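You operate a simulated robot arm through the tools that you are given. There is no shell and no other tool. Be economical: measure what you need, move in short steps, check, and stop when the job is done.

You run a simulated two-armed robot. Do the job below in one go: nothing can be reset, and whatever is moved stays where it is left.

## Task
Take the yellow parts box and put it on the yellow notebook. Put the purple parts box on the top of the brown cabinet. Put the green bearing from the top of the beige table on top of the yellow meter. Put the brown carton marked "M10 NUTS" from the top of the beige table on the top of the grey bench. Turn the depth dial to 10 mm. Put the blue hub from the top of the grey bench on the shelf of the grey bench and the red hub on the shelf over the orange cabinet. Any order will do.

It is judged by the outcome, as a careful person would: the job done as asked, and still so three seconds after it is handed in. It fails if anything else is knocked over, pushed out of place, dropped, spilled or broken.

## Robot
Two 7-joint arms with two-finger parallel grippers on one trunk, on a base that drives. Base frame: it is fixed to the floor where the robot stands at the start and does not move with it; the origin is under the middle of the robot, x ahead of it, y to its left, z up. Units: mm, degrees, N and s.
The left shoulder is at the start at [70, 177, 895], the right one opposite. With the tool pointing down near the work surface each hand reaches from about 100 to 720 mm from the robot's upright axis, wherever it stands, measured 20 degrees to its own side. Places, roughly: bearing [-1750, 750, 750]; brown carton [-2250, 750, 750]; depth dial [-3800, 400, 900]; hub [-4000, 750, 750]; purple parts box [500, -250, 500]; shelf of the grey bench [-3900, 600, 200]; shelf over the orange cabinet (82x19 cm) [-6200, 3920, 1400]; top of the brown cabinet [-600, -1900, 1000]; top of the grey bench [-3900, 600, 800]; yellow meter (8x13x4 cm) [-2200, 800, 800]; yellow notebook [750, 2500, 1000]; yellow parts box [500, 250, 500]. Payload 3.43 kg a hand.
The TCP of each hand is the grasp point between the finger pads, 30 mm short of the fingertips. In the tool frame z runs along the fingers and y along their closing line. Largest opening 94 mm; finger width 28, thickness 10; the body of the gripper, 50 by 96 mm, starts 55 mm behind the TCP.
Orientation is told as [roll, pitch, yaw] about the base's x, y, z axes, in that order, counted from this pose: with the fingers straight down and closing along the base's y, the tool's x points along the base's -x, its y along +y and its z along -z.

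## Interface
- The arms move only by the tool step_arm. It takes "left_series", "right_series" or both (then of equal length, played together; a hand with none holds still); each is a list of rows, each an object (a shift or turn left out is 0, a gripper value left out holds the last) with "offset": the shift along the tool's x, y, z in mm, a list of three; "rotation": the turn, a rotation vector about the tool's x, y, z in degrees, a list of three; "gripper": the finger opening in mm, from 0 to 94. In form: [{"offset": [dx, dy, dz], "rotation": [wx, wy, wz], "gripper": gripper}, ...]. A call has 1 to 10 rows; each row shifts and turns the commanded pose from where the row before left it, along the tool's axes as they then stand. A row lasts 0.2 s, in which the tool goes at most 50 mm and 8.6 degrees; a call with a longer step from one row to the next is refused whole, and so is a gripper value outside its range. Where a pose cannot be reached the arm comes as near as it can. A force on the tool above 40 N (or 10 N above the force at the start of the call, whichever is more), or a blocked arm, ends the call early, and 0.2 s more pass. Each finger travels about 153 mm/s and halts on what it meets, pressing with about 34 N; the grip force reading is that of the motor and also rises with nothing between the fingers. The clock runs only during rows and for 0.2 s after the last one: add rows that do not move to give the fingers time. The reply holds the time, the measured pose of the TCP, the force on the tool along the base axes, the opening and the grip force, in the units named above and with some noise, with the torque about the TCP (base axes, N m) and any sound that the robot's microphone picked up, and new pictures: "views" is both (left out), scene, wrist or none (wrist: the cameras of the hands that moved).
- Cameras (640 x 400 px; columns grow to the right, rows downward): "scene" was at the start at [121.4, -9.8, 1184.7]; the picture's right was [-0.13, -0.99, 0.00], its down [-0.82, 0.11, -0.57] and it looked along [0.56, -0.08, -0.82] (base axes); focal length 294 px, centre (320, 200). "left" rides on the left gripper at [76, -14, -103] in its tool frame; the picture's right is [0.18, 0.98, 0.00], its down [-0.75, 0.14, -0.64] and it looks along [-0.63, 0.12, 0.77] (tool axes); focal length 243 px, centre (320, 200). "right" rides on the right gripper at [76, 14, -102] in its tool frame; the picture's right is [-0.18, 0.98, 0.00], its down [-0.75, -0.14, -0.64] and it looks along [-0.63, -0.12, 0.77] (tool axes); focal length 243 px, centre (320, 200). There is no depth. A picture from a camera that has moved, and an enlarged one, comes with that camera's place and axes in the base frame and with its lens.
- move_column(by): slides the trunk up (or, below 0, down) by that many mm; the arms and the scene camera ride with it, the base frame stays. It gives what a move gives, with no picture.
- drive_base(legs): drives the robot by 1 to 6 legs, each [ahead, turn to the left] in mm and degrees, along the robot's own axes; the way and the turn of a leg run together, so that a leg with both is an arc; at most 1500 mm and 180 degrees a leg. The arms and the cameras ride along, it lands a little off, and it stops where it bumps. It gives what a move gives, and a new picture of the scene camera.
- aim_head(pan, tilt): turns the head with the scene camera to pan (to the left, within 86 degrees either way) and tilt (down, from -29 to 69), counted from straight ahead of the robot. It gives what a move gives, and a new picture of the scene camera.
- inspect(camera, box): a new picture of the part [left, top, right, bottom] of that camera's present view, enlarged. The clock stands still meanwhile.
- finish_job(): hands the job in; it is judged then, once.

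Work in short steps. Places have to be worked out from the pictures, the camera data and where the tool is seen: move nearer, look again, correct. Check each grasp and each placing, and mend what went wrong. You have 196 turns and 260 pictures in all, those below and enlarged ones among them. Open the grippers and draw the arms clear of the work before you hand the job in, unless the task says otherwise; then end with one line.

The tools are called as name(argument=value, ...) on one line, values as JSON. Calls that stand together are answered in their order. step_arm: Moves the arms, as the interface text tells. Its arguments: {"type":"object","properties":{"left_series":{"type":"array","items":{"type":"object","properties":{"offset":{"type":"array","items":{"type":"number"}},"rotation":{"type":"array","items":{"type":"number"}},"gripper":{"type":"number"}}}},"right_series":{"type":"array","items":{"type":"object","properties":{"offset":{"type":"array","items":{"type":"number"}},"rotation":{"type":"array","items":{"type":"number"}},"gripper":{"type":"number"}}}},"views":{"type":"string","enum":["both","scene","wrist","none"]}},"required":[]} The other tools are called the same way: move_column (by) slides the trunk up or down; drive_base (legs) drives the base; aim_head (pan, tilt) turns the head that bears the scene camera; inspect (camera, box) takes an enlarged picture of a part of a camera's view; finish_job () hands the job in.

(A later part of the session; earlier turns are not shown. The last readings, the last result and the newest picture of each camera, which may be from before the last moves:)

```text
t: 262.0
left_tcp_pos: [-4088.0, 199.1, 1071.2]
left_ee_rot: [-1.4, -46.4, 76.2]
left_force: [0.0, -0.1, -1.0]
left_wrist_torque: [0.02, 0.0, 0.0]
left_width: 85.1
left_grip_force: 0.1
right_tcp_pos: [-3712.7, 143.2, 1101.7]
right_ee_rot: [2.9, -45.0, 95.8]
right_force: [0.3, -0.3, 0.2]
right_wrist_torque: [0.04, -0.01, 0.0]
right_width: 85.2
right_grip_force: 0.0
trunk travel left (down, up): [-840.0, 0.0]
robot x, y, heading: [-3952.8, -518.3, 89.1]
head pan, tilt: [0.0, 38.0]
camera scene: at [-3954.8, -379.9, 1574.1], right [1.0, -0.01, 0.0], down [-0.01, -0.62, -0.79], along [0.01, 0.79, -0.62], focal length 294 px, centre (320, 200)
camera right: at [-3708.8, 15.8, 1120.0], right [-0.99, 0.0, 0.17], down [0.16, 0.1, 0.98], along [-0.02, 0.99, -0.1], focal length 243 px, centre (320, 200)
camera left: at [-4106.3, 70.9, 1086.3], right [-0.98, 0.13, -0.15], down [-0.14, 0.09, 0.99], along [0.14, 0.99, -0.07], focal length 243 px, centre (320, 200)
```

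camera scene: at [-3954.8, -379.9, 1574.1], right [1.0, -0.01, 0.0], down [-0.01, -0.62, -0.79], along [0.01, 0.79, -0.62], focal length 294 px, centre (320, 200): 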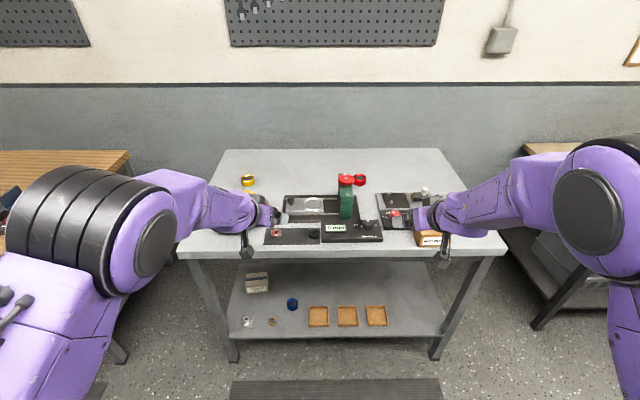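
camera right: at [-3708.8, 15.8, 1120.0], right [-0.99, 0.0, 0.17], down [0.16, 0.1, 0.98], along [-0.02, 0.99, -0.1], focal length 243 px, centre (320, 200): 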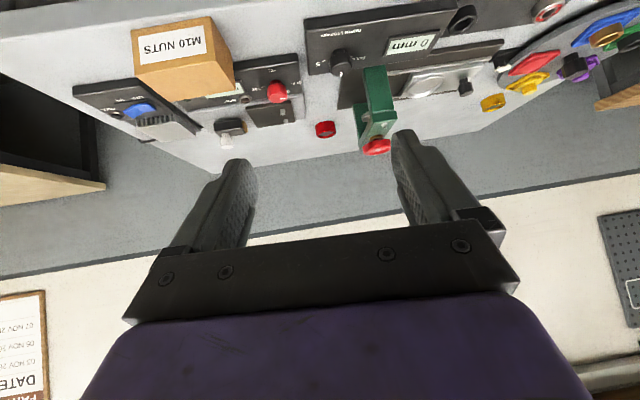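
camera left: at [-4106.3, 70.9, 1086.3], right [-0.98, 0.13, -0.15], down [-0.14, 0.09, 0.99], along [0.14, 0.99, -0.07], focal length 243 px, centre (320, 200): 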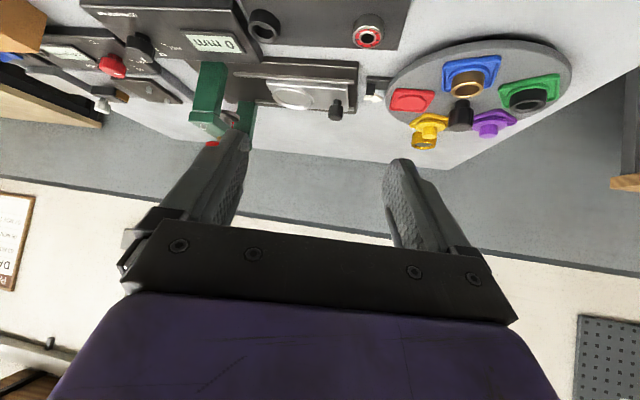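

Red hub is seen at about (−3768, 650). I'll level the right hand's roll, shift it 55 mm left, raise the left hand more, then drive 415 mm forward.

step_arm(left_series=[{"offset": [-20, 0, -20]}, {"offset": [-20, 0, -20]}, {"offset": [-20, 0, -20]}, {}], right_series=[{"rotation": [2.9, 0, 0]}, {"offset": [0, 27, 0]}, {"offset": [0, 28, 0]}, {}], views="none")

drive_base(legs=[[410, 0]])

inspect(camera="right", box=[0, 0, 640, 400])

```text
t: 263.0
left_tcp_pos: [-4089.4, 198.4, 1153.4]
left_ee_rot: [-1.3, -46.3, 76.1]
left_force: [0.3, 0.0, -0.4]
left_wrist_torque: [-0.03, -0.01, 0.02]
left_width: 85.0
left_grip_force: 0.1
right_tcp_pos: [-3766.3, 139.1, 1099.5]
right_ee_rot: [0.0, -44.9, 95.7]
right_force: [0.0, 0.6, 0.5]
right_wrist_torque: [0.03, 0.03, 0.02]
right_width: 85.1
right_grip_force: 0.1
trunk travel left (down, up): [-840.0, 0.0]
robot x, y, heading: [-3953.2, -516.9, 89.1]
head pan, tilt: [0.0, 38.0]
```

```text
t: 265.5
left_tcp_pos: [-4088.8, 600.8, 1156.1]
left_ee_rot: [-1.3, -46.4, 76.4]
left_force: [0.2, -0.3, 0.6]
left_wrist_torque: [0.02, 0.0, 0.01]
left_width: 84.9
left_grip_force: 0.1
right_tcp_pos: [-3765.5, 543.2, 1100.6]
right_ee_rot: [0.0, -45.0, 96.0]
right_force: [0.3, -0.1, 0.8]
right_wrist_torque: [-0.02, 0.01, 0.0]
right_width: 85.2
right_grip_force: 0.2
trunk travel left (down, up): [-840.0, 0.0]
robot x, y, heading: [-3948.4, -112.7, 89.3]
head pan, tilt: [0.0, 38.0]
camera scene: at [-3950.0, 23.2, 1574.2], right [1.0, -0.01, 0.0], down [-0.01, -0.61, -0.79], along [0.01, 0.79, -0.61], focal length 294 px, centre (320, 200)
```

scene: 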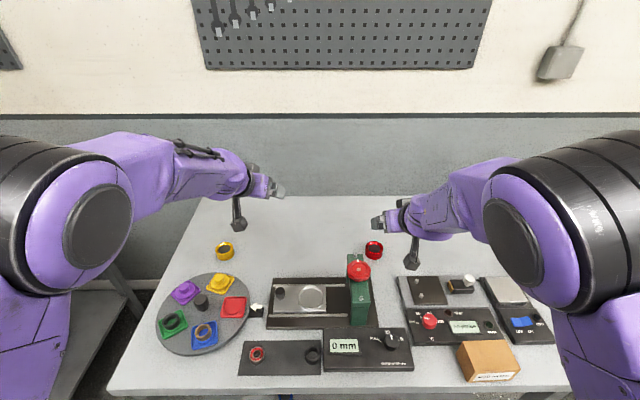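

```text
1.00 times, centred on (320, 200) of right (not enlarged: the box is as wide or as high as the picture)
camera zoom: at [-3765.9, 415.5, 1119.1], right [-0.99, 0.03, 0.13], down [0.13, 0.09, 0.99], along [0.01, 1.0, -0.1], focal length 243 px, centre (320, 200)
```

zoom: 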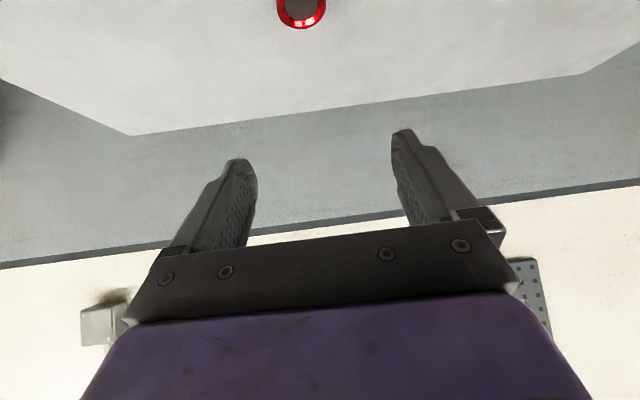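

The hub refines to (−3769, 678). I'll drive 50 mm closer, lower the trunk 130 mm, and check both the hub and the dial.

drive_base(legs=[[50, 0]])

move_column(by=-130)

inspect(camera="right", box=[0, 0, 640, 400])

inspect(camera="scene", box=[320, 330, 420, 400])

```text
t: 266.5
left_tcp_pos: [-4089.0, 639.0, 1163.0]
left_ee_rot: [-1.2, -47.1, 76.3]
left_force: [1.2, -1.5, 0.8]
left_wrist_torque: [0.0, 0.04, 0.01]
left_width: 84.8
left_grip_force: 0.0
right_tcp_pos: [-3765.1, 583.1, 1107.8]
right_ee_rot: [-0.3, -45.6, 96.2]
right_force: [0.6, 0.3, 0.8]
right_wrist_torque: [0.0, 0.0, 0.02]
right_width: 84.9
right_grip_force: 0.0
trunk travel left (down, up): [-840.0, 0.0]
robot x, y, heading: [-3952.5, -58.3, 89.4]
head pan, tilt: [0.0, 38.0]
camera scene: at [-3950.3, 60.5, 1575.2], right [1.0, -0.01, 0.0], down [-0.01, -0.61, -0.79], along [0.01, 0.79, -0.61], focal length 294 px, centre (320, 200)
```

scene: 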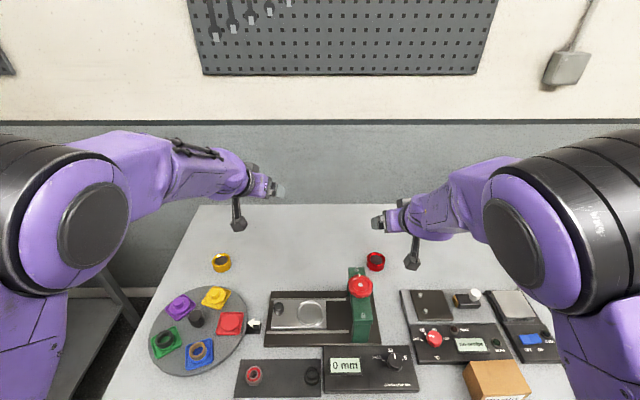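

```text
t: 268.0
left_tcp_pos: [-4089.1, 648.0, 1025.8]
left_ee_rot: [-1.3, -46.5, 76.4]
left_force: [-0.4, -0.5, -1.1]
left_wrist_torque: [-0.01, 0.0, 0.0]
left_width: 85.2
left_grip_force: 0.0
right_tcp_pos: [-3763.9, 592.4, 972.1]
right_ee_rot: [0.0, -45.1, 96.1]
right_force: [-0.4, 0.0, -0.6]
right_wrist_torque: [0.0, 0.0, -0.02]
right_width: 85.1
right_grip_force: 0.0
trunk travel left (down, up): [-710.0, 130.0]
robot x, y, heading: [-3956.3, -62.5, 89.5]
head pan, tilt: [0.0, 38.0]
```

```text
1.00 times, centred on (320, 200) of right (not enlarged: the box is as wide or as high as the picture)
camera zoom: at [-3765.2, 463.7, 990.3], right [-0.99, 0.03, 0.13], down [0.13, 0.09, 0.99], along [0.01, 1.0, -0.09], focal length 243 px, centre (320, 200)
```

zoom: 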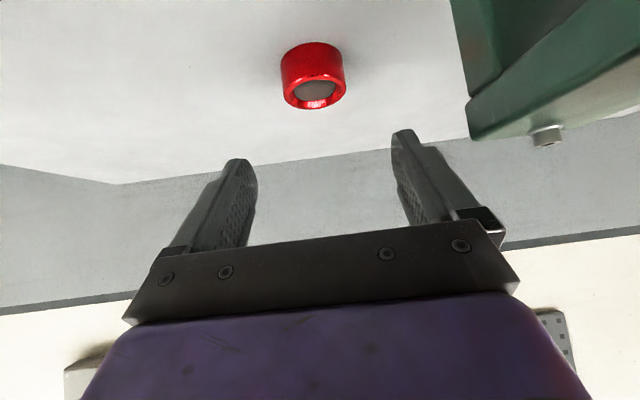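

```text
5.71 times, centred on (370, 365) of scene
camera zoom: at [-3949.6, 73.4, 1444.0], right [1.0, -0.01, 0.0], down [-0.01, -0.62, -0.79], along [0.01, 0.79, -0.62], focal length 1678 px, centre (34, -743)
```

zoom: 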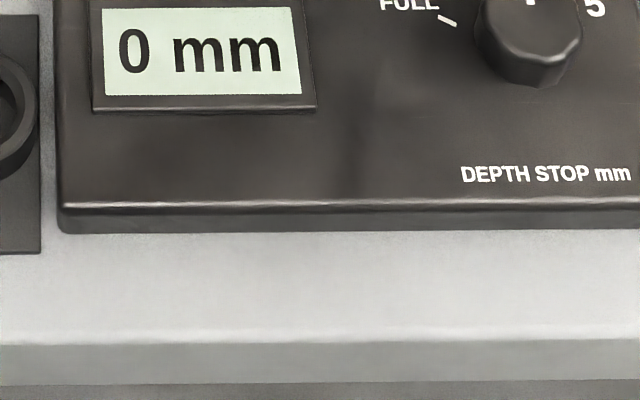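

Hub at (−3770, 675). I'll yaw the hand 10° to keep its body clear of the press, move forward over the hub, then lower by trunk.

step_arm(right_series=[{"rotation": [-3.5, 0, -3.5], "gripper": 78}, {"rotation": [-3.5, 0, -3.5]}, {"offset": [-21.4, -8.7, 21.4]}, {"offset": [-21.4, -8.7, 21.4]}, {}], views="none")

move_column(by=-45)

inspect(camera="right", box=[0, 0, 640, 400])

```text
t: 269.2
left_tcp_pos: [-4088.8, 647.5, 1028.1]
left_ee_rot: [-1.3, -46.5, 76.5]
left_force: [-0.9, -1.2, -0.2]
left_wrist_torque: [-0.03, 0.01, 0.0]
left_width: 85.2
left_grip_force: 0.1
right_tcp_pos: [-3762.7, 653.9, 971.7]
right_ee_rot: [-0.2, -45.2, 106.0]
right_force: [1.5, -0.1, -0.3]
right_wrist_torque: [0.01, -0.01, 0.0]
right_width: 78.0
right_grip_force: 0.2
trunk travel left (down, up): [-710.0, 130.0]
robot x, y, heading: [-3951.4, -66.0, 89.5]
head pan, tilt: [0.0, 38.0]
```

```text
t: 270.1
left_tcp_pos: [-4088.0, 647.8, 982.2]
left_ee_rot: [-1.4, -46.7, 76.5]
left_force: [0.7, 0.1, -0.1]
left_wrist_torque: [-0.02, 0.0, 0.04]
left_width: 84.9
left_grip_force: 0.0
right_tcp_pos: [-3763.5, 653.6, 927.4]
right_ee_rot: [-0.1, -45.1, 105.9]
right_force: [0.6, 0.3, -0.5]
right_wrist_torque: [-0.02, 0.02, -0.02]
right_width: 77.8
right_grip_force: 0.1
trunk travel left (down, up): [-665.0, 175.0]
robot x, y, heading: [-3950.0, -64.0, 89.4]
head pan, tilt: [0.0, 38.0]
```

```text
1.00 times, centred on (320, 200) of right (not enlarged: the box is as wide or as high as the picture)
camera zoom: at [-3742.4, 527.6, 945.6], right [-0.98, -0.14, 0.13], down [0.11, 0.11, 0.99], along [-0.16, 0.98, -0.09], focal length 243 px, centre (320, 200)
```

zoom: 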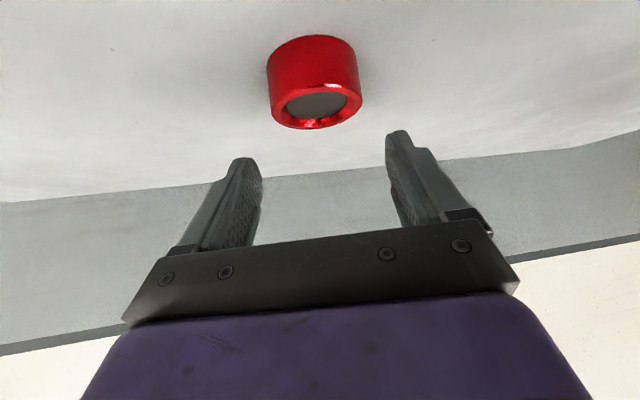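

Well aligned. Lowering 40 mm and closing.

move_column(by=-40)

step_arm(right_series=[{"gripper": 0}, {}, {}, {}], views="wrist")

```text
t: 270.9
left_tcp_pos: [-4087.1, 647.9, 941.9]
left_ee_rot: [-1.2, -46.5, 76.4]
left_force: [1.1, -0.2, 0.0]
left_wrist_torque: [-0.03, 0.01, 0.03]
left_width: 84.9
left_grip_force: 0.1
right_tcp_pos: [-3764.2, 652.9, 886.9]
right_ee_rot: [-0.1, -45.1, 106.1]
right_force: [0.1, -0.4, 0.8]
right_wrist_torque: [0.01, -0.01, -0.04]
right_width: 78.1
right_grip_force: 0.1
trunk travel left (down, up): [-625.0, 215.0]
robot x, y, heading: [-3950.6, -63.0, 89.2]
head pan, tilt: [0.0, 38.0]
```

```text
t: 271.9
left_tcp_pos: [-4088.7, 646.6, 943.0]
left_ee_rot: [-1.2, -46.5, 76.4]
left_force: [-0.4, 0.6, 1.0]
left_wrist_torque: [0.0, 0.01, -0.02]
left_width: 85.0
left_grip_force: 0.0
right_tcp_pos: [-3763.1, 653.2, 888.0]
right_ee_rot: [-0.1, -45.1, 106.0]
right_force: [0.1, 0.7, 1.9]
right_wrist_torque: [-0.04, 0.02, 0.0]
right_width: 53.9
right_grip_force: 33.8
trunk travel left (down, up): [-625.0, 215.0]
robot x, y, heading: [-3952.2, -63.9, 89.7]
head pan, tilt: [0.0, 38.0]
camera right: at [-3742.4, 527.7, 905.8], right [-0.98, -0.14, 0.13], down [0.11, 0.11, 0.99], along [-0.16, 0.98, -0.09], focal length 243 px, centre (320, 200)
```

right: 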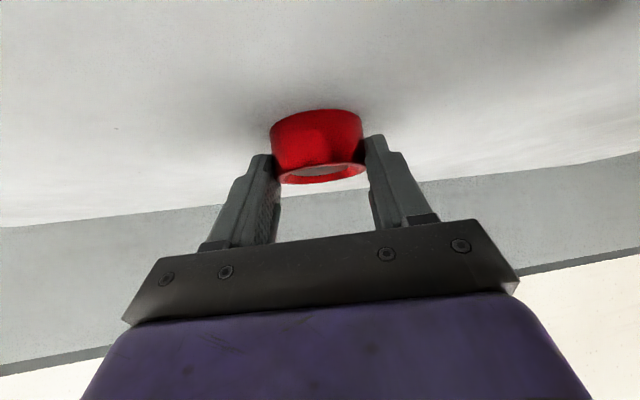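

Red hub gripped. I'll raise the trunk fully and back out, then check the dial with a zoomed view.

move_column(by=215)

drive_base(legs=[[-300, 0]])

inspect(camera="scene", box=[320, 200, 400, 260])

```text
t: 274.2
left_tcp_pos: [-4089.0, 647.5, 1156.8]
left_ee_rot: [-1.3, -46.5, 76.4]
left_force: [0.7, -0.4, 0.0]
left_wrist_torque: [-0.01, 0.0, -0.02]
left_width: 85.0
left_grip_force: 0.1
right_tcp_pos: [-3763.5, 654.9, 1100.8]
right_ee_rot: [-0.1, -45.2, 106.0]
right_force: [-0.3, 0.0, -0.9]
right_wrist_torque: [-0.02, -0.02, 0.01]
right_width: 53.7
right_grip_force: 33.8
trunk travel left (down, up): [-840.0, 0.0]
robot x, y, heading: [-3953.4, -59.2, 89.4]
head pan, tilt: [0.0, 38.0]
```

```text
t: 276.3
left_tcp_pos: [-4090.0, 343.9, 1155.1]
left_ee_rot: [-1.4, -46.5, 76.4]
left_force: [0.8, -0.5, 0.4]
left_wrist_torque: [0.02, -0.01, -0.03]
left_width: 85.0
left_grip_force: 0.0
right_tcp_pos: [-3766.3, 349.6, 1100.8]
right_ee_rot: [-0.1, -45.1, 105.9]
right_force: [0.5, -0.8, -0.3]
right_wrist_torque: [-0.02, -0.02, 0.02]
right_width: 53.6
right_grip_force: 34.1
trunk travel left (down, up): [-840.0, 0.0]
robot x, y, heading: [-3951.4, -370.3, 89.5]
head pan, tilt: [0.0, 38.0]
camera scene: at [-3952.2, -229.9, 1573.7], right [1.0, -0.01, 0.0], down [-0.01, -0.62, -0.79], along [0.01, 0.79, -0.62], focal length 294 px, centre (320, 200)
```

scene: 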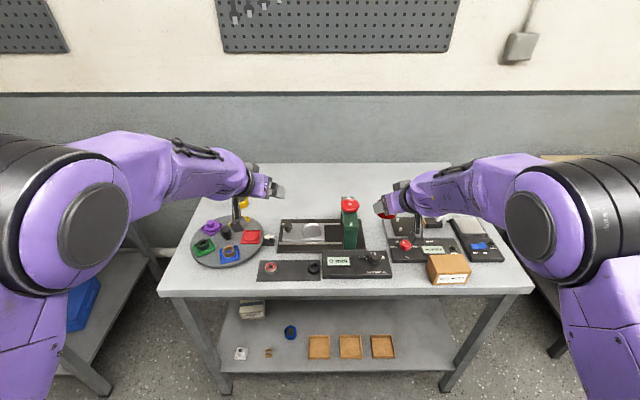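

```text
6.67 times, centred on (360, 230) of scene
camera zoom: at [-3952.2, -229.9, 1573.7], right [1.0, -0.01, 0.0], down [-0.01, -0.62, -0.79], along [0.01, 0.79, -0.62], focal length 1958 px, centre (53, 0)
```

zoom: 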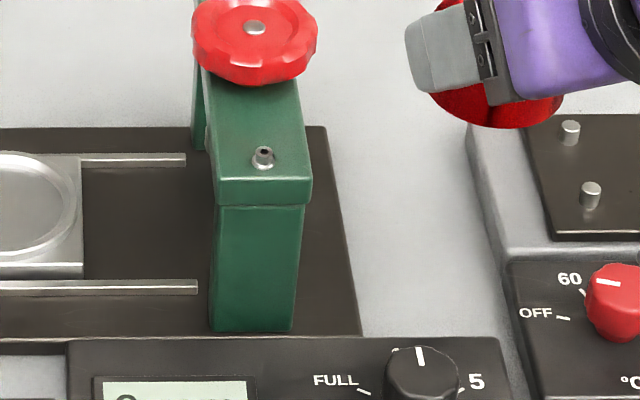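

The pointer now points exactly along +y, where the "10" mark is. Next is the red hub: I'll look west to find the way to the orange cabinet.

aim_head(pan=70, tilt=10)

```text
t: 277.7
left_tcp_pos: [-4090.1, 343.3, 1155.8]
left_ee_rot: [-1.3, -46.4, 76.4]
left_force: [-0.2, -0.5, -0.2]
left_wrist_torque: [-0.03, -0.01, 0.04]
left_width: 85.0
left_grip_force: 0.1
right_tcp_pos: [-3765.1, 348.6, 1101.9]
right_ee_rot: [-0.2, -45.1, 105.9]
right_force: [0.3, 0.8, -1.2]
right_wrist_torque: [-0.04, 0.01, 0.0]
right_width: 53.6
right_grip_force: 34.0
trunk travel left (down, up): [-840.0, 0.0]
robot x, y, heading: [-3956.1, -367.4, 89.2]
head pan, tilt: [70.0, 10.0]
camera scene: at [-4040.1, -286.1, 1618.7], right [0.35, 0.94, 0.0], down [0.16, -0.06, -0.98], along [-0.92, 0.35, -0.17], focal length 294 px, centre (320, 200)
```

scene: 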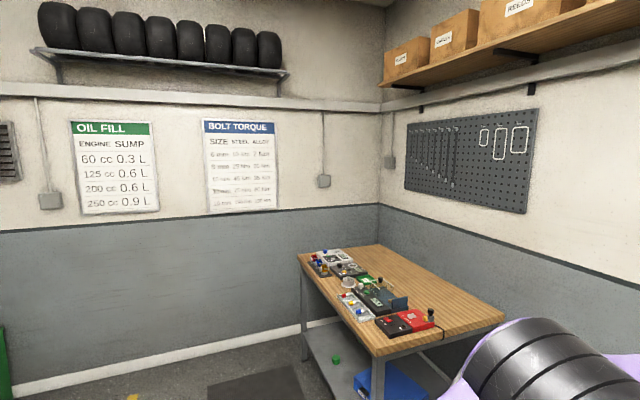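

West is a dead end, so that shelf must be beyond the north wall, reached through the eastern doorway. I'll turn east and drive back along the aisle.

aim_head(pan=0, tilt=30)

drive_base(legs=[[-150, 0], [0, -83], [1500, 0], [1500, 0]])

```text
t: 279.1
left_tcp_pos: [-4090.9, 342.6, 1156.2]
left_ee_rot: [-1.3, -46.4, 76.3]
left_force: [0.2, 0.8, -0.1]
left_wrist_torque: [0.02, -0.02, -0.01]
left_width: 84.9
left_grip_force: 0.1
right_tcp_pos: [-3764.4, 349.4, 1102.1]
right_ee_rot: [0.0, -45.1, 105.9]
right_force: [-0.3, -0.2, -1.2]
right_wrist_torque: [-0.05, 0.0, -0.01]
right_width: 53.5
right_grip_force: 34.6
trunk travel left (down, up): [-840.0, 0.0]
robot x, y, heading: [-3954.2, -369.3, 89.4]
head pan, tilt: [0.0, 30.0]
camera scene: at [-3952.3, -228.0, 1586.3], right [1.0, -0.01, 0.0], down [0.0, -0.5, -0.87], along [0.01, 0.87, -0.5], focal length 294 px, centre (320, 200)
```

scene: 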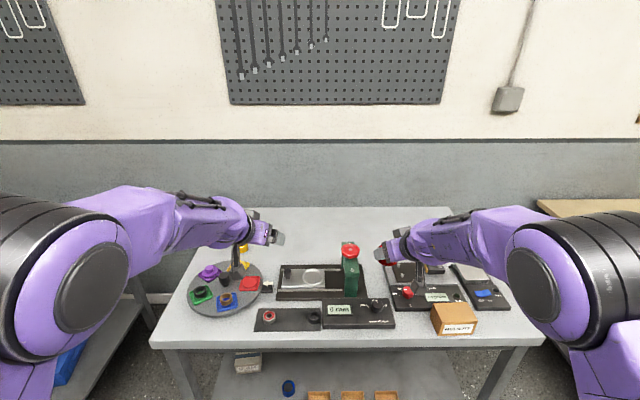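

```text
t: 298.1
left_tcp_pos: [-270.3, -94.9, 1156.6]
left_ee_rot: [-1.2, -46.4, -8.7]
left_force: [0.0, -0.1, -0.1]
left_wrist_torque: [-0.01, 0.0, -0.01]
left_width: 85.2
left_grip_force: 0.0
right_tcp_pos: [-233.8, -416.6, 1101.2]
right_ee_rot: [-0.1, -45.2, 20.9]
right_force: [-0.5, 0.5, -0.7]
right_wrist_torque: [-0.02, 0.02, 0.0]
right_width: 52.7
right_grip_force: 34.4
trunk travel left (down, up): [-840.0, 0.0]
robot x, y, heading: [-966.4, -293.7, 4.3]
head pan, tilt: [0.0, 30.0]
camera scene: at [-824.7, -281.5, 1586.4], right [0.08, -1.0, 0.0], down [-0.5, -0.04, -0.87], along [0.86, 0.07, -0.5], focal length 294 px, centre (320, 200)
```

scene: 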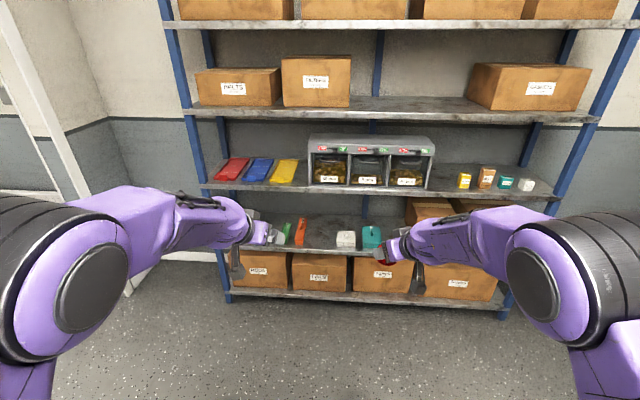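

I'll go 540 mm further, turn toward the doorway (heading ≈ 76°), and drive through it.

drive_base(legs=[[540, 0], [0, 71.6]])

drive_base(legs=[[1500, 0], [500, 0]])

aim_head(pan=70, tilt=10)

```text
t: 304.4
left_tcp_pos: [-387.5, 471.0, 1157.1]
left_ee_rot: [-1.3, -46.5, 62.8]
left_force: [0.3, 0.3, 0.3]
left_wrist_torque: [-0.01, 0.02, 0.0]
left_width: 85.0
left_grip_force: 0.0
right_tcp_pos: [-70.1, 400.7, 1101.5]
right_ee_rot: [0.0, -45.1, 92.4]
right_force: [0.0, -0.6, -1.3]
right_wrist_torque: [-0.02, -0.04, 0.01]
right_width: 53.1
right_grip_force: 33.8
trunk travel left (down, up): [-840.0, 0.0]
robot x, y, heading: [-419.5, -254.9, 76.0]
head pan, tilt: [0.0, 30.0]
camera scene: at [-385.0, -116.3, 1586.3], right [0.97, -0.24, 0.0], down [-0.12, -0.49, -0.87], along [0.21, 0.84, -0.5], focal length 294 px, centre (320, 200)
```

scene: 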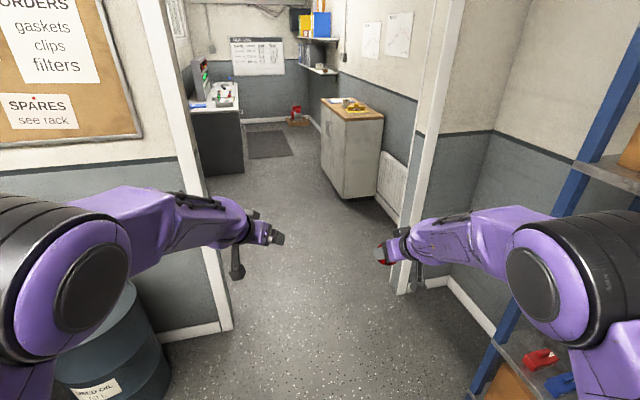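

```text
t: 314.4
left_tcp_pos: [112.1, 2401.4, 1157.4]
left_ee_rot: [-1.3, -46.5, 62.4]
left_force: [-0.4, 0.5, 0.4]
left_wrist_torque: [-0.03, 0.01, 0.0]
left_width: 85.1
left_grip_force: 0.0
right_tcp_pos: [427.1, 2329.2, 1103.4]
right_ee_rot: [-0.1, -45.0, 92.0]
right_force: [0.1, -0.6, -1.1]
right_wrist_torque: [0.01, 0.0, -0.01]
right_width: 52.7
right_grip_force: 34.1
trunk travel left (down, up): [-840.0, 0.0]
robot x, y, heading: [69.8, 1678.3, 75.6]
head pan, tilt: [0.0, 30.0]
camera scene: at [108.3, 1814.0, 1586.5], right [0.97, -0.25, 0.0], down [-0.13, -0.48, -0.87], along [0.22, 0.84, -0.5], focal length 294 px, centre (320, 200)
```

scene: 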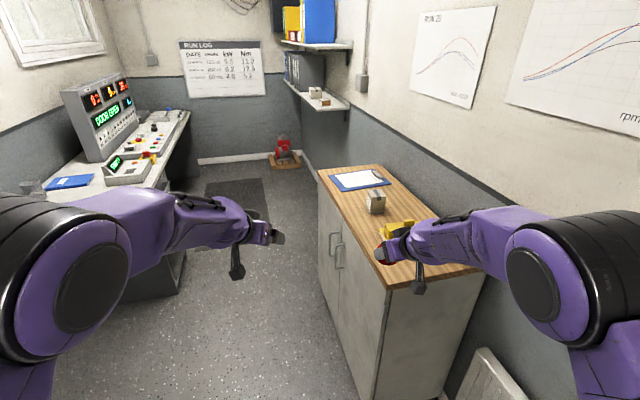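

```text
t: 315.8
left_tcp_pos: [112.0, 2402.1, 1156.1]
left_ee_rot: [-1.4, -46.6, 62.3]
left_force: [0.0, -0.9, 0.6]
left_wrist_torque: [0.01, 0.01, 0.0]
left_width: 85.1
left_grip_force: 0.0
right_tcp_pos: [429.1, 2329.4, 1101.5]
right_ee_rot: [0.0, -45.1, 91.9]
right_force: [0.2, 0.3, -1.6]
right_wrist_torque: [-0.04, 0.01, 0.0]
right_width: 53.1
right_grip_force: 33.8
trunk travel left (down, up): [-840.0, 0.0]
robot x, y, heading: [73.1, 1678.8, 75.5]
head pan, tilt: [70.0, 10.0]
camera scene: at [9.5, 1780.9, 1618.7], right [0.57, 0.82, 0.0], down [0.14, -0.1, -0.98], along [-0.81, 0.56, -0.17], focal length 294 px, centre (320, 200)
```

scene: 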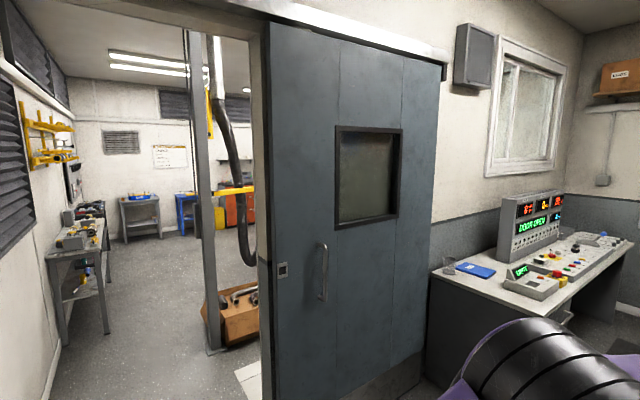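

A sliding door stands open to the west, with an orange cabinet visible in the room beyond. I'll turn to face it.

drive_base(legs=[[0, 104.5]])

aim_head(pan=0, tilt=18)

```text
t: 320.5
left_tcp_pos: [-637.4, 1541.7, 1157.4]
left_ee_rot: [-1.3, -46.5, 166.5]
left_force: [0.2, -0.4, -0.3]
left_wrist_torque: [0.0, 0.02, -0.03]
left_width: 85.2
left_grip_force: 0.2
right_tcp_pos: [-644.4, 1867.2, 1101.7]
right_ee_rot: [0.0, -45.1, -164.0]
right_force: [-0.2, -0.2, -0.9]
right_wrist_torque: [0.01, -0.01, 0.0]
right_width: 52.9
right_grip_force: 34.0
trunk travel left (down, up): [-840.0, 0.0]
robot x, y, heading: [73.1, 1680.0, 179.4]
head pan, tilt: [70.0, 10.0]
camera scene: at [-9.9, 1592.8, 1618.7], right [-0.94, 0.35, 0.0], down [0.06, 0.16, -0.98], along [-0.34, -0.92, -0.17], focal length 294 px, centre (320, 200)
```

scene: 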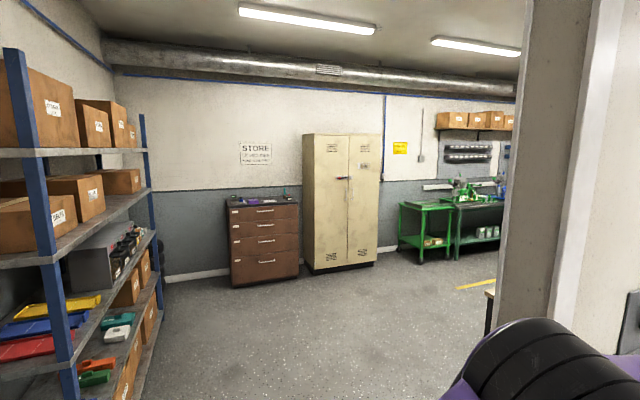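

```text
t: 321.9
left_tcp_pos: [-638.2, 1542.0, 1157.0]
left_ee_rot: [-1.3, -46.5, 166.4]
left_force: [0.2, -0.1, 0.5]
left_wrist_torque: [0.02, -0.04, 0.0]
left_width: 85.0
left_grip_force: 0.0
right_tcp_pos: [-645.8, 1866.4, 1101.2]
right_ee_rot: [-0.1, -45.2, -164.1]
right_force: [-0.1, 0.4, -1.1]
right_wrist_torque: [0.04, -0.06, 0.0]
right_width: 52.7
right_grip_force: 33.9
trunk travel left (down, up): [-840.0, 0.0]
robot x, y, heading: [74.3, 1679.9, 179.6]
head pan, tilt: [0.0, 18.0]
camera scene: at [-70.6, 1680.2, 1605.6], right [0.01, 1.0, 0.0], down [0.31, 0.0, -0.95], along [-0.95, 0.01, -0.31], focal length 294 px, centre (320, 200)
```

scene: 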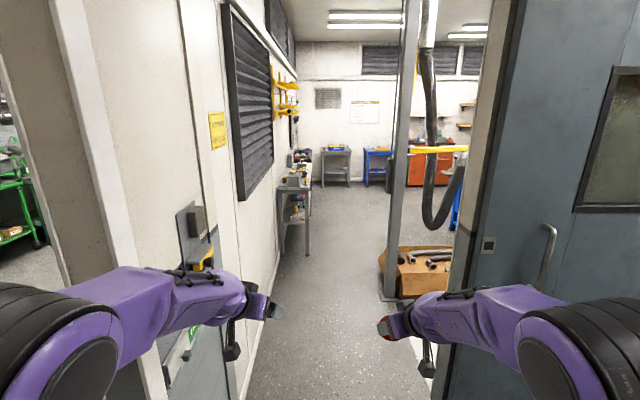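

The opening spans y ≈ 1270–2350 at x ≈ −1300, with a post at (−2214, 2291) beyond. I'll head for (−1300, 1800) and then straight west.

drive_base(legs=[[0, -4.6], [1400, 0], [0, 4.8]])

```text
t: 329.8
left_tcp_pos: [-2008.1, 1730.6, 1156.8]
left_ee_rot: [-1.0, -46.3, 163.7]
left_force: [1.1, -0.4, -0.5]
left_wrist_torque: [-0.01, 0.0, 0.01]
left_width: 84.7
left_grip_force: 0.0
right_tcp_pos: [-2001.5, 2055.0, 1102.2]
right_ee_rot: [0.2, -45.1, -166.8]
right_force: [-0.5, -0.1, -1.1]
right_wrist_torque: [-0.02, -0.03, 0.05]
right_width: 52.7
right_grip_force: 33.9
trunk travel left (down, up): [-840.0, 0.0]
robot x, y, heading: [-1291.4, 1832.9, 176.8]
head pan, tilt: [0.0, 18.0]
camera scene: at [-1435.2, 1845.0, 1605.7], right [0.05, 1.0, 0.0], down [0.31, -0.02, -0.95], along [-0.95, 0.05, -0.31], focal length 294 px, centre (320, 200)
```

scene: 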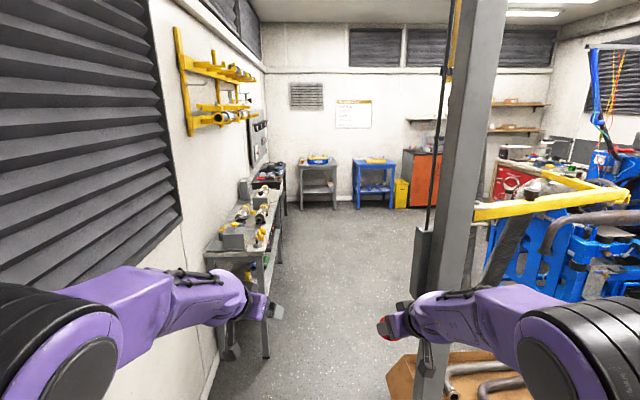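

Heading is 176.8°. To pass between the post (y ≈ 2229) and the wall (y ≈ 1265) I need to be near y ≈ 1747. I'll do a small S-move and look.

drive_base(legs=[[0, 15.2], [400, 0], [0, -12]])

```text
t: 334.0
left_tcp_pos: [-2402.2, 1596.6, 1156.8]
left_ee_rot: [-1.4, -46.4, 167.4]
left_force: [0.5, 0.2, -0.7]
left_wrist_torque: [0.0, 0.01, -0.02]
left_width: 84.8
left_grip_force: 0.1
right_tcp_pos: [-2412.7, 1920.9, 1102.0]
right_ee_rot: [0.0, -45.0, -163.1]
right_force: [-0.8, 0.3, -0.4]
right_wrist_torque: [0.02, -0.03, 0.0]
right_width: 52.8
right_grip_force: 33.5
trunk travel left (down, up): [-840.0, 0.0]
robot x, y, heading: [-1692.6, 1746.5, -179.5]
head pan, tilt: [0.0, 18.0]
camera scene: at [-1837.2, 1744.0, 1605.5], right [-0.01, 1.0, 0.0], down [0.31, 0.0, -0.95], along [-0.95, -0.01, -0.31], focal length 294 px, centre (320, 200)
```

scene: 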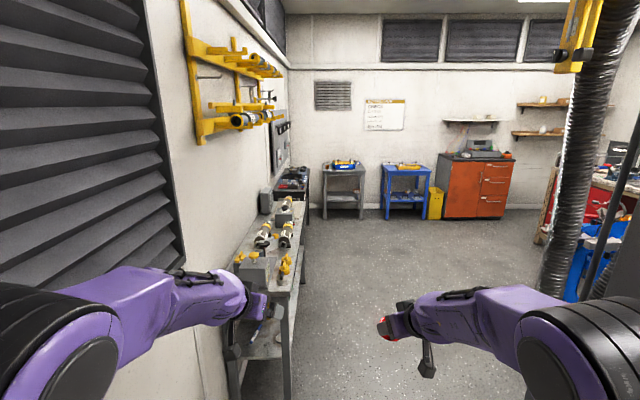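

The orange cabinet with a shelf above it is visible at the far right. I'll go straight past the post, then veer right around the bench on the left.

drive_base(legs=[[570, 0], [0, -14.5], [700, 0]])

```text
t: 341.5
left_tcp_pos: [-3651.1, 1954.6, 1157.1]
left_ee_rot: [-1.4, -46.5, 152.3]
left_force: [0.7, 0.2, 0.6]
left_wrist_torque: [-0.01, 0.01, -0.02]
left_width: 84.6
left_grip_force: 0.1
right_tcp_pos: [-3577.4, 2270.5, 1100.7]
right_ee_rot: [0.0, -45.2, -178.1]
right_force: [0.0, 0.0, -0.8]
right_wrist_torque: [0.0, 0.0, 0.02]
right_width: 52.7
right_grip_force: 34.4
trunk travel left (down, up): [-840.0, 0.0]
robot x, y, heading: [-2928.3, 1913.9, 165.7]
head pan, tilt: [0.0, 18.0]
camera scene: at [-3067.4, 1950.4, 1605.8], right [0.25, 0.97, 0.0], down [0.3, -0.08, -0.95], along [-0.92, 0.24, -0.31], focal length 294 px, centre (320, 200)
```

scene: 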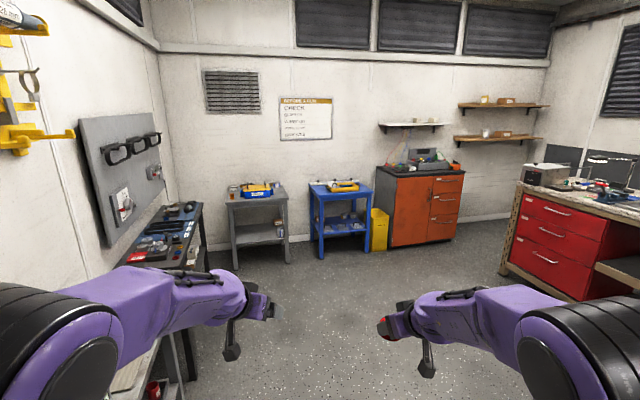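

The target shelf is at about y 3450–4300, z ≈ 1390, front edge x ≈ −6110. Before heading diagonally I'll check what's on my right.

aim_head(pan=-50, tilt=22)

```text
t: 342.7
left_tcp_pos: [-3652.7, 1954.4, 1157.3]
left_ee_rot: [-1.3, -46.5, 152.3]
left_force: [-0.1, 0.6, 0.1]
left_wrist_torque: [-0.01, 0.02, 0.0]
left_width: 84.9
left_grip_force: 0.0
right_tcp_pos: [-3579.3, 2269.9, 1102.0]
right_ee_rot: [0.0, -45.1, -178.2]
right_force: [0.3, 0.4, -1.2]
right_wrist_torque: [0.03, 0.02, 0.01]
right_width: 52.8
right_grip_force: 33.4
trunk travel left (down, up): [-840.0, 0.0]
robot x, y, heading: [-2932.8, 1912.6, 165.1]
head pan, tilt: [-50.0, 22.0]
camera scene: at [-3017.9, 2010.9, 1599.2], right [0.9, 0.43, 0.0], down [0.16, -0.34, -0.93], along [-0.4, 0.84, -0.37], focal length 294 px, centre (320, 200)
```

scene: 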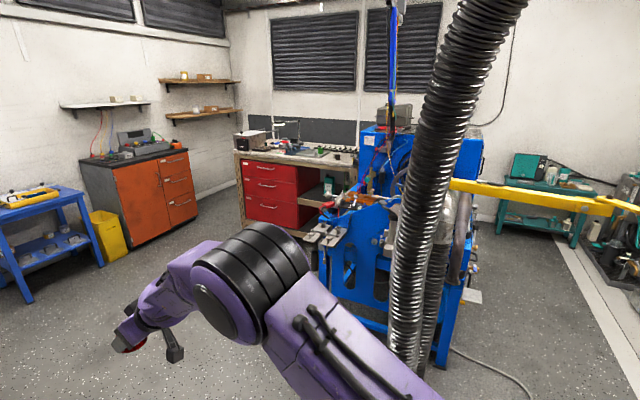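

The path at heading 141° is clear. I'll drive to about (−5000, 3600), then face west.

drive_base(legs=[[0, -24], [1500, 0], [1150, 0], [0, 39]])

aim_head(pan=0, tilt=18)

```text
t: 358.6
left_tcp_pos: [-5684.3, 3446.2, 1157.1]
left_ee_rot: [-1.3, -46.5, 166.4]
left_force: [-1.0, 0.4, 0.4]
left_wrist_torque: [-0.02, -0.01, -0.01]
left_width: 85.2
left_grip_force: 0.1
right_tcp_pos: [-5691.5, 3770.3, 1100.7]
right_ee_rot: [0.0, -45.1, -163.9]
right_force: [0.0, -0.3, -1.6]
right_wrist_torque: [0.01, -0.01, 0.01]
right_width: 52.9
right_grip_force: 34.2
trunk travel left (down, up): [-840.0, 0.0]
robot x, y, heading: [-4974.7, 3585.6, 179.7]
head pan, tilt: [-50.0, 22.0]
camera scene: at [-5083.0, 3656.8, 1599.1], right [0.77, 0.64, 0.0], down [0.24, -0.29, -0.93], along [-0.59, 0.71, -0.38], focal length 294 px, centre (320, 200)
```

scene: 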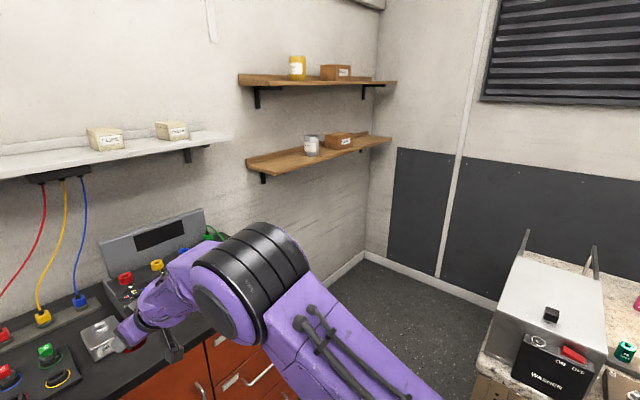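

```text
t: 359.8
left_tcp_pos: [-5684.4, 3444.5, 1155.8]
left_ee_rot: [-1.3, -46.4, 166.5]
left_force: [-0.2, 0.3, -0.7]
left_wrist_torque: [-0.01, -0.01, 0.02]
left_width: 84.8
left_grip_force: 0.1
right_tcp_pos: [-5689.6, 3770.1, 1101.2]
right_ee_rot: [0.0, -45.0, -163.8]
right_force: [1.1, 0.3, -1.9]
right_wrist_torque: [-0.01, -0.04, 0.01]
right_width: 52.8
right_grip_force: 33.9
trunk travel left (down, up): [-840.0, 0.0]
robot x, y, heading: [-4973.6, 3585.1, 179.6]
head pan, tilt: [0.0, 18.0]
camera scene: at [-5117.1, 3585.4, 1605.6], right [0.01, 1.0, 0.0], down [0.31, 0.0, -0.95], along [-0.95, 0.01, -0.31], focal length 294 px, centre (320, 200)
```

scene: 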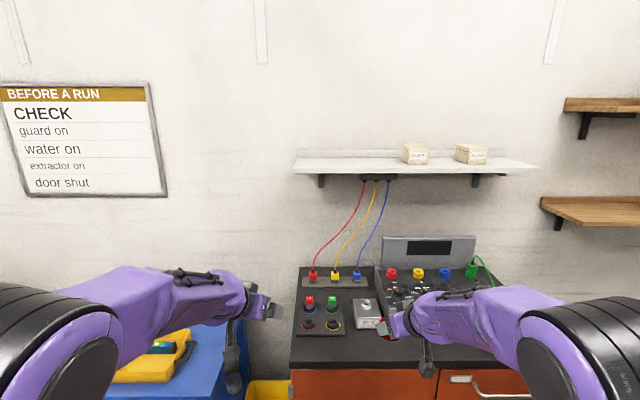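

The shelf's left part (y 3520–3860) is free, with front edge x ≈ −6085 and z ≈ 1395. I'll raise the right hand about 370 mm here in the open, and pull the left hand back.

step_arm(left_series=[{"offset": [25, 0, -25]}, {"offset": [25, 0, -25]}, {"offset": [25, 0, -25]}, {"offset": [25, 0, -25]}, {"offset": [25, 0, -25]}, {}, {}, {}, {}], right_series=[{"offset": [-32, 0, -32]}, {"offset": [-32, 0, -32]}, {"offset": [-32, 0, -32]}, {"offset": [-32, 0, -32]}, {"offset": [-32, 0, -32]}, {"offset": [-32, 0, -32]}, {"offset": [-32, 0, -32]}, {"offset": [-32, 0, -32]}, {}])

```text
t: 361.8
left_tcp_pos: [-5514.4, 3402.6, 1152.0]
left_ee_rot: [-1.3, -46.5, 166.4]
left_force: [0.3, 0.0, 0.2]
left_wrist_torque: [0.02, 0.01, 0.04]
left_width: 85.0
left_grip_force: 0.1
right_tcp_pos: [-5690.6, 3772.3, 1462.4]
right_ee_rot: [0.1, -45.0, -164.1]
right_force: [-0.4, 0.6, -2.5]
right_wrist_torque: [-0.03, 0.01, -0.01]
right_width: 52.8
right_grip_force: 34.1
trunk travel left (down, up): [-840.0, 0.0]
robot x, y, heading: [-4972.0, 3585.2, 179.7]
head pan, tilt: [0.0, 18.0]
camera scene: at [-5117.6, 3585.3, 1605.6], right [0.01, 1.0, 0.0], down [0.31, 0.0, -0.95], along [-0.95, 0.01, -0.31], focal length 294 px, centre (320, 200)
camera right: at [-5565.2, 3792.6, 1480.8], right [0.15, -0.98, 0.13], down [-0.12, 0.11, 0.99], along [-0.98, -0.16, -0.1], focal length 243 px, centre (320, 200)
camera left: at [-5387.2, 3383.7, 1167.8], right [-0.12, -0.98, -0.15], down [-0.09, -0.14, 0.99], along [-0.99, 0.13, -0.07], focal length 243 px, centre (320, 200)
```

scene: 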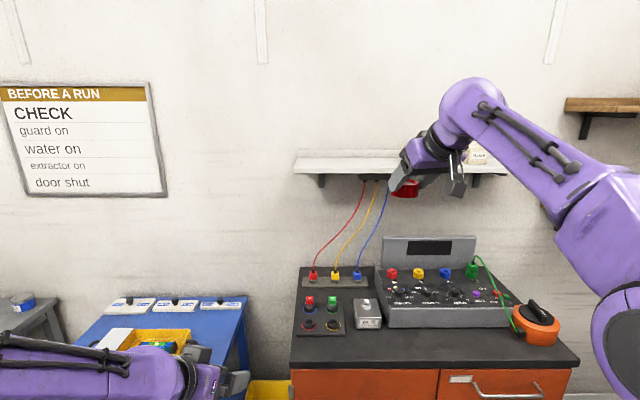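
right: 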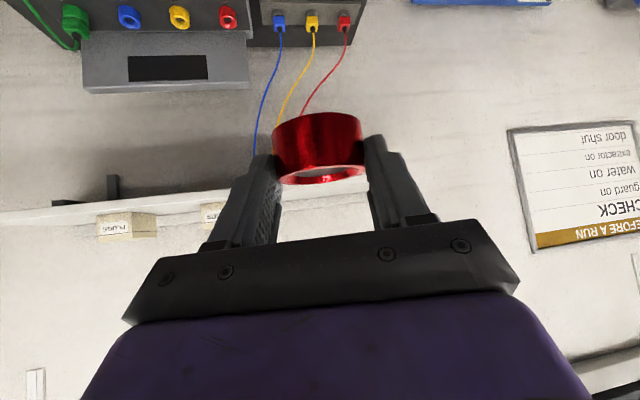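
left: 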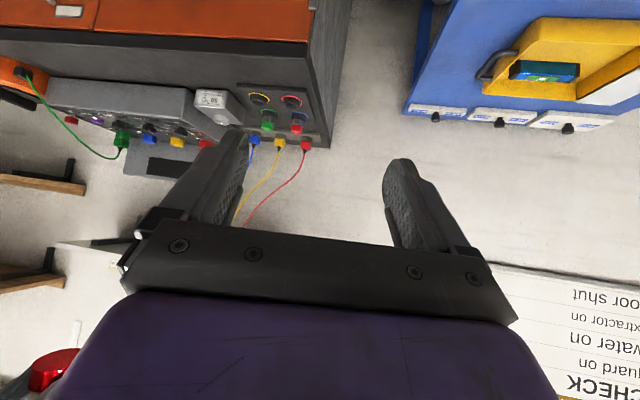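

The hub is at shelf height. I'll raise 25 mm more and drive 430 mm forward, then check from the wrist camera.

step_arm(right_series=[{"offset": [-18, 0, -18]}, {}], views="none")

drive_base(legs=[[430, 0]])

inspect(camera="right", box=[0, 0, 640, 400])

```text
t: 362.4
left_tcp_pos: [-5515.3, 3402.6, 1152.7]
left_ee_rot: [-1.4, -46.4, 166.5]
left_force: [0.0, 0.0, 1.0]
left_wrist_torque: [0.0, 0.03, 0.0]
left_width: 85.1
left_grip_force: 0.0
right_tcp_pos: [-5685.1, 3773.9, 1484.1]
right_ee_rot: [0.0, -44.9, -163.9]
right_force: [0.7, 0.2, -1.4]
right_wrist_torque: [0.01, -0.01, 0.01]
right_width: 52.5
right_grip_force: 33.9
right hand out of reach, approached as far as the arm can: row 1
trunk travel left (down, up): [-840.0, 0.0]
robot x, y, heading: [-4975.4, 3586.8, 179.5]
head pan, tilt: [0.0, 18.0]
```

```text
t: 365.0
left_tcp_pos: [-5946.2, 3411.4, 1152.8]
left_ee_rot: [-1.3, -46.4, 166.1]
left_force: [0.1, -0.1, 0.1]
left_wrist_torque: [-0.01, -0.02, 0.0]
left_width: 85.0
left_grip_force: 0.0
right_tcp_pos: [-6113.4, 3783.4, 1486.1]
right_ee_rot: [-0.1, -45.1, -164.3]
right_force: [0.4, 0.5, -1.2]
right_wrist_torque: [-0.01, -0.02, 0.04]
right_width: 52.8
right_grip_force: 34.0
trunk travel left (down, up): [-840.0, 0.0]
robot x, y, heading: [-5401.3, 3591.5, 179.1]
head pan, tilt: [0.0, 18.0]
camera scene: at [-5547.1, 3590.2, 1605.9], right [0.01, 1.0, 0.0], down [0.31, 0.0, -0.95], along [-0.95, 0.01, -0.31], focal length 294 px, centre (320, 200)
```

scene: 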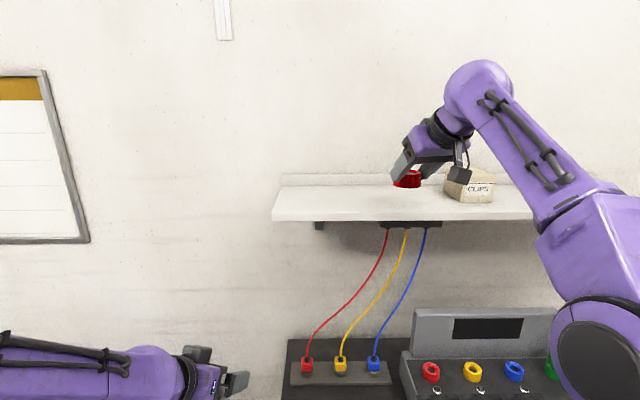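

```text
1.00 times, centred on (320, 200) of right (not enlarged: the box is as wide or as high as the picture)
camera zoom: at [-5988.4, 3803.0, 1503.7], right [0.14, -0.98, 0.13], down [-0.11, 0.11, 0.99], along [-0.98, -0.15, -0.09], focal length 243 px, centre (320, 200)
```

zoom: 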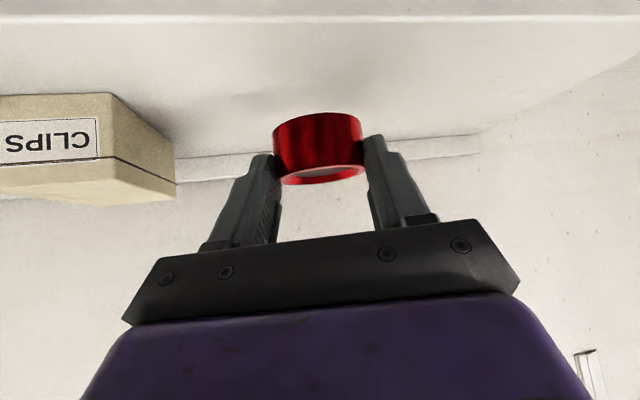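

The spot is free: the CLIPS box is at y ≥ 3920 and the shelf depth runs −6100…−6290. I'll drive 55 mm more, then lower with the trunk.

drive_base(legs=[[55, 0]])

move_column(by=-35)

inspect(camera="right", box=[0, 0, 640, 400])

```text
t: 365.9
left_tcp_pos: [-5991.7, 3411.5, 1159.5]
left_ee_rot: [-1.1, -47.2, 165.9]
left_force: [-0.4, -1.0, 0.5]
left_wrist_torque: [0.0, 0.0, 0.02]
left_width: 85.1
left_grip_force: 0.1
right_tcp_pos: [-6155.7, 3785.8, 1494.7]
right_ee_rot: [-0.4, -45.8, -164.2]
right_force: [1.0, 0.2, -0.8]
right_wrist_torque: [0.04, -0.02, -0.01]
right_width: 52.7
right_grip_force: 33.9
trunk travel left (down, up): [-840.0, 0.0]
robot x, y, heading: [-5459.4, 3586.3, 179.4]
head pan, tilt: [0.0, 18.0]
camera scene: at [-5589.6, 3590.7, 1607.0], right [0.01, 1.0, 0.0], down [0.3, 0.0, -0.95], along [-0.95, 0.01, -0.3], focal length 294 px, centre (320, 200)
```

scene: 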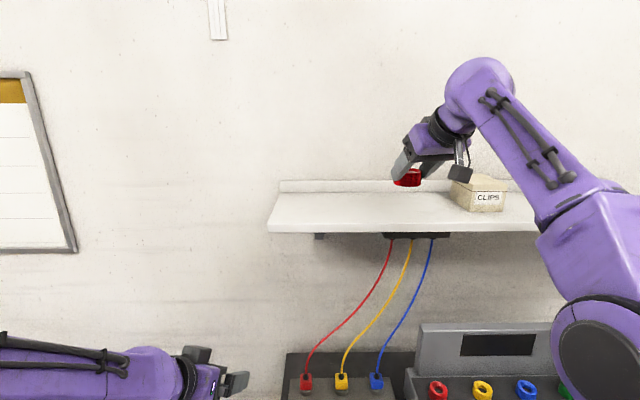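

```text
t: 366.7
left_tcp_pos: [-5999.0, 3411.4, 1120.1]
left_ee_rot: [-1.2, -46.7, 166.1]
left_force: [0.6, 0.2, -0.3]
left_wrist_torque: [0.07, 0.01, 0.0]
left_width: 84.9
left_grip_force: 0.1
right_tcp_pos: [-6167.1, 3784.2, 1455.0]
right_ee_rot: [-0.2, -45.4, -164.3]
right_force: [1.2, 0.4, -1.5]
right_wrist_torque: [-0.02, 0.02, 0.02]
right_width: 52.7
right_grip_force: 34.0
trunk travel left (down, up): [-805.0, 35.0]
robot x, y, heading: [-5463.8, 3589.4, 179.2]
head pan, tilt: [0.0, 18.0]
```

```text
1.00 times, centred on (320, 200) of right (not enlarged: the box is as wide or as high as the picture)
camera zoom: at [-6040.8, 3804.1, 1471.7], right [0.14, -0.98, 0.13], down [-0.11, 0.12, 0.99], along [-0.98, -0.15, -0.09], focal length 243 px, centre (320, 200)
```

zoom: 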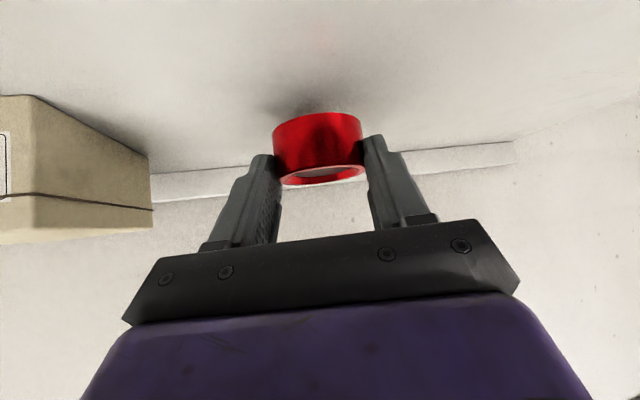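

Good position. Lowering in small stages.

move_column(by=-13)

move_column(by=-4)

inspect(camera="right", box=[160, 40, 480, 240])

```text
t: 367.4
left_tcp_pos: [-6000.2, 3412.6, 1104.9]
left_ee_rot: [-1.3, -46.6, 166.1]
left_force: [0.4, 0.0, -0.4]
left_wrist_torque: [0.03, 0.03, 0.0]
left_width: 85.0
left_grip_force: 0.1
right_tcp_pos: [-6169.0, 3784.4, 1440.6]
right_ee_rot: [-0.1, -45.4, -164.4]
right_force: [-0.7, -0.3, -1.6]
right_wrist_torque: [0.02, -0.07, 0.01]
right_width: 53.0
right_grip_force: 33.9
trunk travel left (down, up): [-792.0, 48.0]
robot x, y, heading: [-5462.8, 3587.4, 179.3]
head pan, tilt: [0.0, 18.0]
```

```text
t: 367.9
left_tcp_pos: [-5999.2, 3410.8, 1102.4]
left_ee_rot: [-1.3, -46.7, 166.0]
left_force: [0.1, -0.3, -0.1]
left_wrist_torque: [0.0, 0.01, 0.0]
left_width: 85.0
left_grip_force: 0.0
right_tcp_pos: [-6167.6, 3784.8, 1438.0]
right_ee_rot: [-0.1, -45.4, -164.4]
right_force: [-2.6, 0.7, 8.6]
right_wrist_torque: [-0.03, 0.01, -0.02]
right_width: 52.6
right_grip_force: 33.7
trunk travel left (down, up): [-788.0, 52.0]
robot x, y, heading: [-5460.9, 3588.8, 179.2]
head pan, tilt: [0.0, 18.0]
```

```text
2.00 times, centred on (320, 140) of right
camera zoom: at [-6041.8, 3804.1, 1455.2], right [0.14, -0.98, 0.13], down [-0.11, 0.12, 0.99], along [-0.98, -0.15, -0.09], focal length 485 px, centre (320, 320)
```

zoom: 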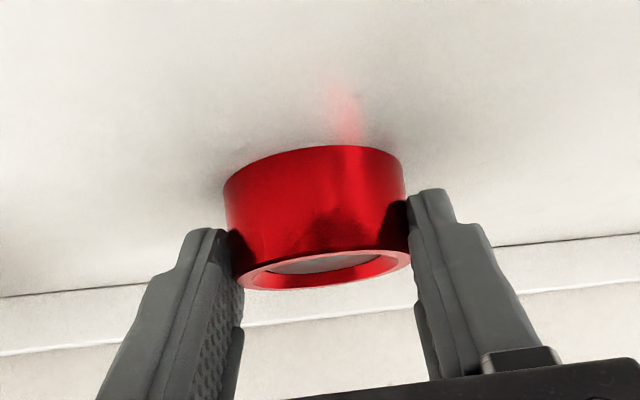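

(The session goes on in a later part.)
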